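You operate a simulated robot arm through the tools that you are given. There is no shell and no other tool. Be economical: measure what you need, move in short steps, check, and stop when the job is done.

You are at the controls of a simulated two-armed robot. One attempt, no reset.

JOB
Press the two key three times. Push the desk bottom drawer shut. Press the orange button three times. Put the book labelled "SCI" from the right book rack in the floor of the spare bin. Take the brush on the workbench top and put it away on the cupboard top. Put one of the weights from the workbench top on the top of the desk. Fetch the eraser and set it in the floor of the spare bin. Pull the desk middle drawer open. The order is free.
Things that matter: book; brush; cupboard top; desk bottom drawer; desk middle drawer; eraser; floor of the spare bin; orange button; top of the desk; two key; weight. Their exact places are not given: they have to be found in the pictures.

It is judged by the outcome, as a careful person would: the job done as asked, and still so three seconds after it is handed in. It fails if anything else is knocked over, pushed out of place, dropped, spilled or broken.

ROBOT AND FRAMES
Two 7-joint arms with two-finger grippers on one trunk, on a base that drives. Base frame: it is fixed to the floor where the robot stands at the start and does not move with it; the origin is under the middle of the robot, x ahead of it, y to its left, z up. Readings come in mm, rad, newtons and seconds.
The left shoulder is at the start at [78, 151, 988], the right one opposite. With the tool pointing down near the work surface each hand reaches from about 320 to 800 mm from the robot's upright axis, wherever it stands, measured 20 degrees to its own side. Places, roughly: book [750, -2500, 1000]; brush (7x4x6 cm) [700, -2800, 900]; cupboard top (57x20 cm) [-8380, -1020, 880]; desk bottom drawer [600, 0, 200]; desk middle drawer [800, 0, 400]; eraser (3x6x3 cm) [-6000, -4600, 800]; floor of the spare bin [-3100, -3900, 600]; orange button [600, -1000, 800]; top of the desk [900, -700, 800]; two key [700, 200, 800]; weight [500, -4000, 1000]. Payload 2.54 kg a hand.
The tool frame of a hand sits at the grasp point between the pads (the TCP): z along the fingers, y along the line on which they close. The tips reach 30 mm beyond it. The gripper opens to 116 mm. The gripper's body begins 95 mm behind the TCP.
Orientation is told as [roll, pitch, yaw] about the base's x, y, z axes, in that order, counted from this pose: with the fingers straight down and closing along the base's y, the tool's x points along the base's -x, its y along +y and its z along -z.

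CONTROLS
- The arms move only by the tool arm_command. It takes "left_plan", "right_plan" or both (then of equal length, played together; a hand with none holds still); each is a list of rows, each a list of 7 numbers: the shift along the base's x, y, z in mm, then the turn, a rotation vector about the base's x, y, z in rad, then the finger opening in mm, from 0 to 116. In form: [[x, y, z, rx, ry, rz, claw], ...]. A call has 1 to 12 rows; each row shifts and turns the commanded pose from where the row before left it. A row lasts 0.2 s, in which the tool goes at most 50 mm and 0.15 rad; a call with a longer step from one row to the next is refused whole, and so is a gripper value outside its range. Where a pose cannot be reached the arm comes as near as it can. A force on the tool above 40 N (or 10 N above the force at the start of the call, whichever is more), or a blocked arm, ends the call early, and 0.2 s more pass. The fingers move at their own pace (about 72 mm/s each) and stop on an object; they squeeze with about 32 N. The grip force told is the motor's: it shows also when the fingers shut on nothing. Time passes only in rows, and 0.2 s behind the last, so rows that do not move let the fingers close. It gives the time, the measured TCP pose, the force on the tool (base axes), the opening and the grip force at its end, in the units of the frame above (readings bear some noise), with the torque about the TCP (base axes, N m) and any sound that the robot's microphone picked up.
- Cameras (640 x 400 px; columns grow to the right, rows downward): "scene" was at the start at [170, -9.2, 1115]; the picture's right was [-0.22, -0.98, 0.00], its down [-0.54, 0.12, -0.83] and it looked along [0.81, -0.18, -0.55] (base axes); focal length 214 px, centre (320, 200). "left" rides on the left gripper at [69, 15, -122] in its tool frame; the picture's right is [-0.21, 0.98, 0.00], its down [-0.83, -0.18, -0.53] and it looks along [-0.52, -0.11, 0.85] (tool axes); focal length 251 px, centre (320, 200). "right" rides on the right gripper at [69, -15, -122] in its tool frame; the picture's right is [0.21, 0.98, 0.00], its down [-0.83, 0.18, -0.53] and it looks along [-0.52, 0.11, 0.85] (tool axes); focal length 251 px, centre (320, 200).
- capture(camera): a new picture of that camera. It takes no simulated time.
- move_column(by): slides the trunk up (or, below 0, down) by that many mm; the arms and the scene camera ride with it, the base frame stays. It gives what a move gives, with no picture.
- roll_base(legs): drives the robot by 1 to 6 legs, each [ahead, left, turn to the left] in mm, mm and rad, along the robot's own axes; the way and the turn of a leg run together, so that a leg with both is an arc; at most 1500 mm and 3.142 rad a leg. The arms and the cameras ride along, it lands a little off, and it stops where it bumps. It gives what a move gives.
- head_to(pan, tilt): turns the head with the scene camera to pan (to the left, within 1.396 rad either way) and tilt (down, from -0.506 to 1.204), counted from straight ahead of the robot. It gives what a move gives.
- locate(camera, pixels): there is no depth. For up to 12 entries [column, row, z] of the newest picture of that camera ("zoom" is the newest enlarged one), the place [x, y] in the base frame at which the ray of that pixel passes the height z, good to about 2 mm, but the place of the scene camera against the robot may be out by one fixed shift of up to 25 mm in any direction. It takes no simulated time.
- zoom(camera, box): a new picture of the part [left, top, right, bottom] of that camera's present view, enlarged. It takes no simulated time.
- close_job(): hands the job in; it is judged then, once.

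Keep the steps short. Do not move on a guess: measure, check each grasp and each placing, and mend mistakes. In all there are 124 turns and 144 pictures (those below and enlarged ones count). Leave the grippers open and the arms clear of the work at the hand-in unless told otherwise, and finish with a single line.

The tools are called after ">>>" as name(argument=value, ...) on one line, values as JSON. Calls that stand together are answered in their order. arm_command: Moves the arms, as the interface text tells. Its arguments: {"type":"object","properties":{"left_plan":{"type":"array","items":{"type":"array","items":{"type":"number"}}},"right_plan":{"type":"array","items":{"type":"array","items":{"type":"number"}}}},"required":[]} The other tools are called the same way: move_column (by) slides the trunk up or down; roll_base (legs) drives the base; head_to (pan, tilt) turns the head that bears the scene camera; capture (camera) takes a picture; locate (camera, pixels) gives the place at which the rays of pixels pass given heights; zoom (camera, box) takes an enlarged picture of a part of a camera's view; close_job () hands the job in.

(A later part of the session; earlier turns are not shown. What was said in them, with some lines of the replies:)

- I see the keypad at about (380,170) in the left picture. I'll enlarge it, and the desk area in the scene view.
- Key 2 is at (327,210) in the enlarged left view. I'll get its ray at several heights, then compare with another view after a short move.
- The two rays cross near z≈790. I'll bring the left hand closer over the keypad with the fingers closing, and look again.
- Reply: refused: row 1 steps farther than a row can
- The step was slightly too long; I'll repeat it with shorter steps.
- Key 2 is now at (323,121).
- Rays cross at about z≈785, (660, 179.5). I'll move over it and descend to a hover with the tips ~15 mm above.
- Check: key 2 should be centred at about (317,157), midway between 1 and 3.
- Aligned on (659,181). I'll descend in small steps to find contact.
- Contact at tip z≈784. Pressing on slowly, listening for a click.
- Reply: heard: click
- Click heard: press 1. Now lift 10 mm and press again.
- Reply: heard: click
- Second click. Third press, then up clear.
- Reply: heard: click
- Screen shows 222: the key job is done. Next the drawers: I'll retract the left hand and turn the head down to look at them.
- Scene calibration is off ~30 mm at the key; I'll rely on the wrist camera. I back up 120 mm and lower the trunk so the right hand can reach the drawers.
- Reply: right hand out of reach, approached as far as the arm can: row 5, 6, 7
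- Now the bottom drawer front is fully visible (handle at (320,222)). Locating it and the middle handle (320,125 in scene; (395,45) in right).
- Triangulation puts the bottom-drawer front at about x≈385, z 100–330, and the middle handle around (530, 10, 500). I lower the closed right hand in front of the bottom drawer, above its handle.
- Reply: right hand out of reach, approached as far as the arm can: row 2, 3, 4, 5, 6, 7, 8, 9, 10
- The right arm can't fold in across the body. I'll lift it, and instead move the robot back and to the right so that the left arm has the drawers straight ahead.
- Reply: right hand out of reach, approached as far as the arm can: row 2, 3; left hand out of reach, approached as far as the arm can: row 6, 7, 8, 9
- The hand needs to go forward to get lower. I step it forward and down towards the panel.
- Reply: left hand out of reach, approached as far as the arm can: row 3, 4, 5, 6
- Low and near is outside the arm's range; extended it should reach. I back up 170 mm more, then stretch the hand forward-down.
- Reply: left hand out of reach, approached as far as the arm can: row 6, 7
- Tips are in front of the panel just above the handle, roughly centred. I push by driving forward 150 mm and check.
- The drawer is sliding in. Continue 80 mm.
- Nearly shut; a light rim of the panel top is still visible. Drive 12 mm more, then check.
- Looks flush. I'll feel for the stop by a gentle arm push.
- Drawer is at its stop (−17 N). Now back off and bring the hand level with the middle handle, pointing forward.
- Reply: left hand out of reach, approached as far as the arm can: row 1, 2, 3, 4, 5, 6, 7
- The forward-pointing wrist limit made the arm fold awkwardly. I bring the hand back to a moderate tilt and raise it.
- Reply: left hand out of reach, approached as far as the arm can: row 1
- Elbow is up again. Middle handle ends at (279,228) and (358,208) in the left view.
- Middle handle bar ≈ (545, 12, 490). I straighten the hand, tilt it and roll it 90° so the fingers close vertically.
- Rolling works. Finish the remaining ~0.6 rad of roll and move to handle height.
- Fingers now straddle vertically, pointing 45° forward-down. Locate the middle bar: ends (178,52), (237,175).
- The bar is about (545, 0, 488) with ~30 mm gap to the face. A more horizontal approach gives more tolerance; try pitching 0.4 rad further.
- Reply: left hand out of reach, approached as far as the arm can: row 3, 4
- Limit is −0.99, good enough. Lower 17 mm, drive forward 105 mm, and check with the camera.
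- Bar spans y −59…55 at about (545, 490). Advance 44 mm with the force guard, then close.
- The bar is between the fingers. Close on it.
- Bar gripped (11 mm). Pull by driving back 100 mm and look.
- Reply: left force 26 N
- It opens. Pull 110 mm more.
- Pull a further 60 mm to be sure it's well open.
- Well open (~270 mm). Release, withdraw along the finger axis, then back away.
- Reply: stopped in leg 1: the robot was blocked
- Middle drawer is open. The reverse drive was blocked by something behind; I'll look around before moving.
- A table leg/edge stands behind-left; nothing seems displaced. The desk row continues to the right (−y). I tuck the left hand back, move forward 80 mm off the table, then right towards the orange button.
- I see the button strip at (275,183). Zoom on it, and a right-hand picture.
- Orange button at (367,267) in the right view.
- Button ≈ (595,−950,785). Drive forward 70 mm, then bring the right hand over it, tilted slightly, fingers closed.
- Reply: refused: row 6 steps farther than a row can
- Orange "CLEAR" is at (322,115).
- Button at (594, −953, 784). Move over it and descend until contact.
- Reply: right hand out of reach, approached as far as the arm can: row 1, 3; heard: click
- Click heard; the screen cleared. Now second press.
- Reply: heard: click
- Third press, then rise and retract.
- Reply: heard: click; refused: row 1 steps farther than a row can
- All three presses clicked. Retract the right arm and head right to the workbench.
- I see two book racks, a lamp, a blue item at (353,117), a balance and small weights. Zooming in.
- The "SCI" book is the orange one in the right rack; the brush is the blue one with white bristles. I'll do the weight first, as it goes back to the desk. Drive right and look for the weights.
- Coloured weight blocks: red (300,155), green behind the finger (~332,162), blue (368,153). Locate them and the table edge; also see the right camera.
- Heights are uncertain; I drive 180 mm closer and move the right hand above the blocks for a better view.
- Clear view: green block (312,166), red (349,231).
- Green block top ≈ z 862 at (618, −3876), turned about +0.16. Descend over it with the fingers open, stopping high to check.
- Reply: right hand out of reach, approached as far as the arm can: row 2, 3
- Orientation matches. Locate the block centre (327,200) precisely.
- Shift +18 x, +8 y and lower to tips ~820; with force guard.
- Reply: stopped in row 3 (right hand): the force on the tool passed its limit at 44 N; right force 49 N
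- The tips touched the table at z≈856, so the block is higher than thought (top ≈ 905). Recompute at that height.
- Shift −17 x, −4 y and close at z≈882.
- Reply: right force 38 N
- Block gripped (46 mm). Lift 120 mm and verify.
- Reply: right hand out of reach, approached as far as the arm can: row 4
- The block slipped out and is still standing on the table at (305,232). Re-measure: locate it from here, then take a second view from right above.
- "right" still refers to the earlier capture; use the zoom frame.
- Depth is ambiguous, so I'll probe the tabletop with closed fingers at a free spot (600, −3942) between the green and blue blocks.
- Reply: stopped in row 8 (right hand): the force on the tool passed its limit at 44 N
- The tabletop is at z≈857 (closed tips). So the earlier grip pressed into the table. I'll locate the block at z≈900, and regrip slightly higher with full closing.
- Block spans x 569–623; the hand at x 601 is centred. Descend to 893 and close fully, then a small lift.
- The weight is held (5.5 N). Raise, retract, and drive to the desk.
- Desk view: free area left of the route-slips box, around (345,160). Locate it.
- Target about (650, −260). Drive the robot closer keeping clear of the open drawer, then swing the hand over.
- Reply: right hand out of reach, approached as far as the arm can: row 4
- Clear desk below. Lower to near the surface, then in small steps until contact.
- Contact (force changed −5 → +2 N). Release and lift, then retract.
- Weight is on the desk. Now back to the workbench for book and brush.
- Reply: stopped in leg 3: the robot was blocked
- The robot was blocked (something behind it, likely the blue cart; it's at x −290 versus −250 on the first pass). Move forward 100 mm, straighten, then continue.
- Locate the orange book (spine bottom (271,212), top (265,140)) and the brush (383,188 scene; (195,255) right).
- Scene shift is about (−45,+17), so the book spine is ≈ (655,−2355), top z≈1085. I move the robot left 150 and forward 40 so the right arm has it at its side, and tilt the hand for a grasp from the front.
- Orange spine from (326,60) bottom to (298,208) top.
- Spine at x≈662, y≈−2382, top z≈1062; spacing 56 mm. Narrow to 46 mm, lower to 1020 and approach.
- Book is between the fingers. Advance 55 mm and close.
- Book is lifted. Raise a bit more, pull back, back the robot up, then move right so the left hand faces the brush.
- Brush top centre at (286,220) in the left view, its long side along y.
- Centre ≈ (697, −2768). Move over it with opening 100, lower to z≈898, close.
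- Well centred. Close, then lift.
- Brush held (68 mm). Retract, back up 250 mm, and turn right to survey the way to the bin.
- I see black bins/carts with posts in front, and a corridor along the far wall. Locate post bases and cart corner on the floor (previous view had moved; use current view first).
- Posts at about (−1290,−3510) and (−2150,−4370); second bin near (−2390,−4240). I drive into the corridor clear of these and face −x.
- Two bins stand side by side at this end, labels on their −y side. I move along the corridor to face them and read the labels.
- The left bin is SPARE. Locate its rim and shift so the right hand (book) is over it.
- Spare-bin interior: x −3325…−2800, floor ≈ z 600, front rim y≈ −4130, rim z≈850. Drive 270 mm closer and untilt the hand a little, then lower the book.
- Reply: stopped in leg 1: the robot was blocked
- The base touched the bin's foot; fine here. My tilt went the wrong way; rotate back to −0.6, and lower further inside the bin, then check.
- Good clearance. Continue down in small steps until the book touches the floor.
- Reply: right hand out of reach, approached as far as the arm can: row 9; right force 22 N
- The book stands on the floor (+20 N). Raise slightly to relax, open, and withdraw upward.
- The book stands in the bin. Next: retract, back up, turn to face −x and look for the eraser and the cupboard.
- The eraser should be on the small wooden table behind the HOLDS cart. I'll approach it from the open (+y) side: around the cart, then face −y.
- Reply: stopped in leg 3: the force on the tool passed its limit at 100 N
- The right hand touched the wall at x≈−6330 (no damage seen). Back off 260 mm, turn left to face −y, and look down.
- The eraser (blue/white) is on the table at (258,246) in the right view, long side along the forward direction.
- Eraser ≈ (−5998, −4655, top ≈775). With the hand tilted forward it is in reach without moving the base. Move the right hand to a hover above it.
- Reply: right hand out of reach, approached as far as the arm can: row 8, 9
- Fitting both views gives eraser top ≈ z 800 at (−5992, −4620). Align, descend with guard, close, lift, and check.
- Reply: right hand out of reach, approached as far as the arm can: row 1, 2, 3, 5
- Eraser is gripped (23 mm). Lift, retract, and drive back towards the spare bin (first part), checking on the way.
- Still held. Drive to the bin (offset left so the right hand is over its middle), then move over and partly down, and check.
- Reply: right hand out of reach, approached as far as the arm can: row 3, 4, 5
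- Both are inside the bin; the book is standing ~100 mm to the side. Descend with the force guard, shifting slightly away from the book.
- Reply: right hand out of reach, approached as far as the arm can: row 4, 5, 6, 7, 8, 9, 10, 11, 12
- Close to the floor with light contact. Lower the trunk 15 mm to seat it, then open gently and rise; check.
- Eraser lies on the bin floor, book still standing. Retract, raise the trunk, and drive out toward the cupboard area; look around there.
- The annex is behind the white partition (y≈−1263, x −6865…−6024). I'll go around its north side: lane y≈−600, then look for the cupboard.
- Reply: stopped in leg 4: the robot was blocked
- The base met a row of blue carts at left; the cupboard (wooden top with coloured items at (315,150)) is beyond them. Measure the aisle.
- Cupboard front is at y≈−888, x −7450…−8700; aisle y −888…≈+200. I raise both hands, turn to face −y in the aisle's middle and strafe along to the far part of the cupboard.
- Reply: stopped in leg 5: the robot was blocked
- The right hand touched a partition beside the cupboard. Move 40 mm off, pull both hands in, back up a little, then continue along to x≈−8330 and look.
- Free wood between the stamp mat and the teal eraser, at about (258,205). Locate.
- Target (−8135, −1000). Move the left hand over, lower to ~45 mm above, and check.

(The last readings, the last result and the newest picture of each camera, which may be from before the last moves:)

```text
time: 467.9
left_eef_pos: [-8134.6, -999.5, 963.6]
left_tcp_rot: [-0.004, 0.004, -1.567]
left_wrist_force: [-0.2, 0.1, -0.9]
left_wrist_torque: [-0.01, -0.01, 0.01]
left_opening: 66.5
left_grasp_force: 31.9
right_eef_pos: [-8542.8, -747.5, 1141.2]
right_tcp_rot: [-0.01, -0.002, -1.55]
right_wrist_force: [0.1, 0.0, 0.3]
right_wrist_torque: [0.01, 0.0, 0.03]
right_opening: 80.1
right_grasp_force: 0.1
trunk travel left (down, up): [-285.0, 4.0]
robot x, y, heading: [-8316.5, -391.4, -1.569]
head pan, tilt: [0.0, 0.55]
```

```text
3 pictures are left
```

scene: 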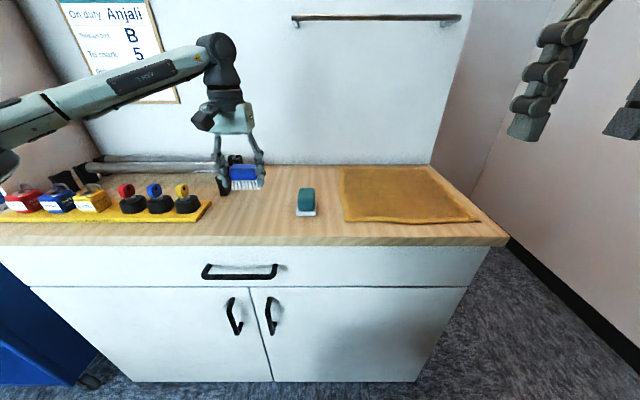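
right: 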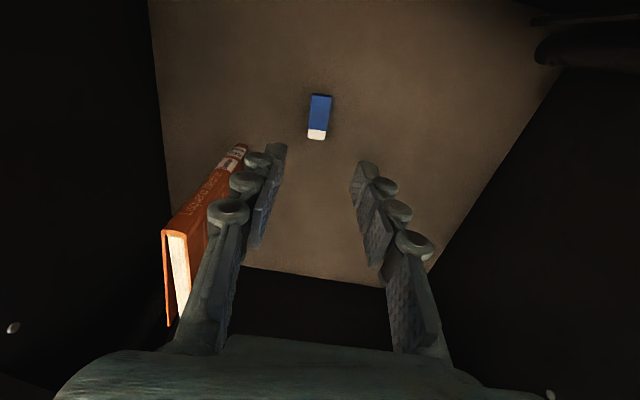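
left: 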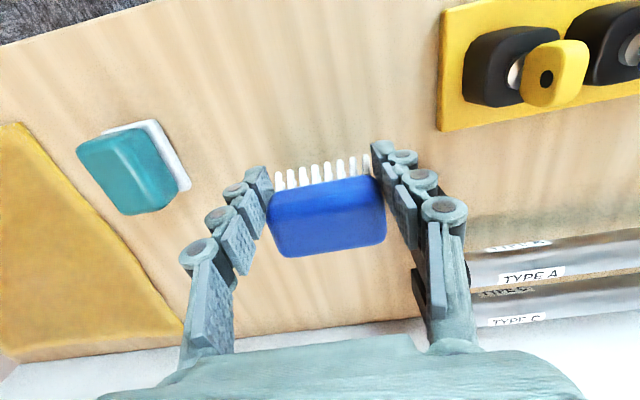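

Clear below, but the rail is near the right-hand finger; shift −20 x, +25 y, then lower until contact.

>>> arm_command(left_plan=[[-20, 25, 0, 0, 0, 0, 0], [0, 0, -20, 0, 0, 0, 0], [0, 0, -10, 0, 0, 0, 0], [0, 0, -6, 0, 0, 0, 0], [0, 0, -5, 0, 0, 0, 0], [0, 0, -5, 0, 0, 0, 0], [0, 0, 0, 0, 0, 0, 0]])

>>> arm_command(left_plan=[[0, 0, -4, 0, 0, 0, 0], [0, 0, -4, 0, 0, 0, 0], [0, 0, 0, 0, 0, 0, 0]])

>>> zoom(camera="scene", box=[170, 110, 330, 230])

```text
time: 469.5
left_eef_pos: [-8157.2, -974.3, 919.4]
left_tcp_rot: [-0.004, 0.0, -1.565]
left_wrist_force: [0.5, -0.4, 14.3]
left_wrist_torque: [-0.57, -0.47, -0.01]
left_opening: 66.5
left_grasp_force: 32.2
right_eef_pos: [-8542.7, -747.9, 1143.6]
right_tcp_rot: [-0.007, -0.003, -1.551]
right_wrist_force: [-0.1, -0.2, 1.2]
right_wrist_torque: [0.01, 0.02, -0.01]
right_opening: 80.1
right_grasp_force: 0.0
trunk travel left (down, up): [-285.0, 4.0]
robot x, y, heading: [-8314.5, -394.0, -1.571]
head pan, tilt: [0.0, 0.55]
```

```text
time: 470.3
left_eef_pos: [-8155.5, -973.6, 912.3]
left_tcp_rot: [-0.004, 0.001, -1.566]
left_wrist_force: [-0.6, 0.7, 24.4]
left_wrist_torque: [-0.17, 0.01, 0.03]
left_opening: 66.6
left_grasp_force: 31.9
right_eef_pos: [-8543.6, -746.2, 1143.5]
right_tcp_rot: [-0.009, -0.004, -1.55]
right_wrist_force: [-0.5, 0.4, 0.0]
right_wrist_torque: [0.06, 0.01, -0.02]
right_opening: 79.9
right_grasp_force: 0.1
trunk travel left (down, up): [-285.0, 4.0]
robot x, y, heading: [-8309.6, -394.4, -1.573]
head pan, tilt: [0.0, 0.55]
```

```text
3.33 times, centred on (250, 170) of scene
5 turns are left
```

zoom: 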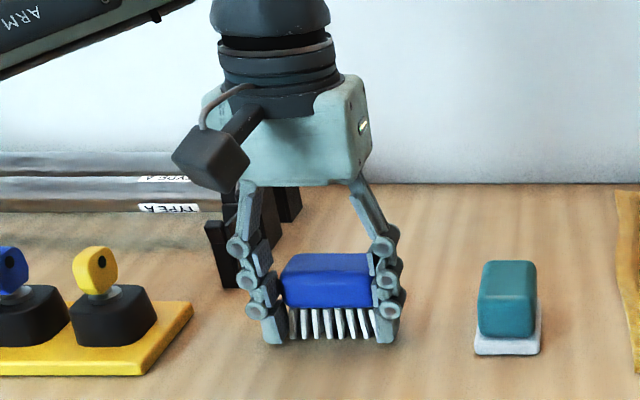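

The brush is seated on the cupboard top (+24 N). Relax, release, rise, retract, and verify.

>>> arm_command(left_plan=[[0, 0, 5, 0, 0, 0, 0], [0, 0, 0, 0, 0, 0, 85], [0, 0, 0, 0, 0, 0, 92], [0, 0, 20, 0, 0, 0, 92], [0, 0, 40, 0, 0, 0, 92], [0, 0, 45, 0, 0, 0, 92], [0, 0, 45, 0, 0, 0, 92], [0, 35, 20, 0, 0, 0, 92], [0, 40, 0, 0, 0, 0, 92], [0, 40, 0, 0, 0, 0, 92], [0, 40, 0, 0, 0, 0, 92]])

>>> zoom(camera="scene", box=[120, 100, 440, 260])

```text
time: 472.7
left_eef_pos: [-8155.1, -820.1, 1086.1]
left_tcp_rot: [-0.004, 0.003, -1.565]
left_wrist_force: [0.0, -0.5, 0.3]
left_wrist_torque: [0.03, 0.0, 0.0]
left_opening: 92.2
left_grasp_force: 0.1
right_eef_pos: [-8541.4, -746.4, 1143.1]
right_tcp_rot: [-0.009, -0.005, -1.553]
right_wrist_force: [-0.6, 0.8, 0.4]
right_wrist_torque: [0.0, 0.0, -0.02]
right_opening: 80.0
right_grasp_force: 0.1
trunk travel left (down, up): [-285.0, 4.0]
robot x, y, heading: [-8313.7, -392.8, -1.575]
head pan, tilt: [0.0, 0.55]
```

```text
2.00 times, centred on (280, 180) of scene
4 turns are left
```

zoom: 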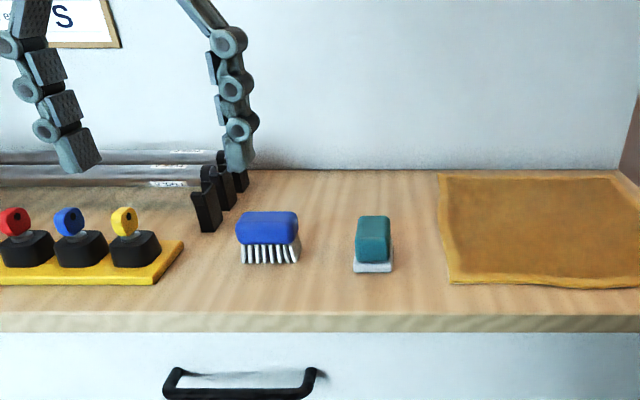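

The brush stands on the cupboard top, both grippers are open and clear, and every item has been done. Handing in.

>>> close_job()

```text
The job is handed in.
```

I did all eight tasks and handed the job in, but the robot bumped a few fixed things on the way: a table, carts, the spare bin's foot, a wall and a partition. I saw nothing displaced in the pictures I took.
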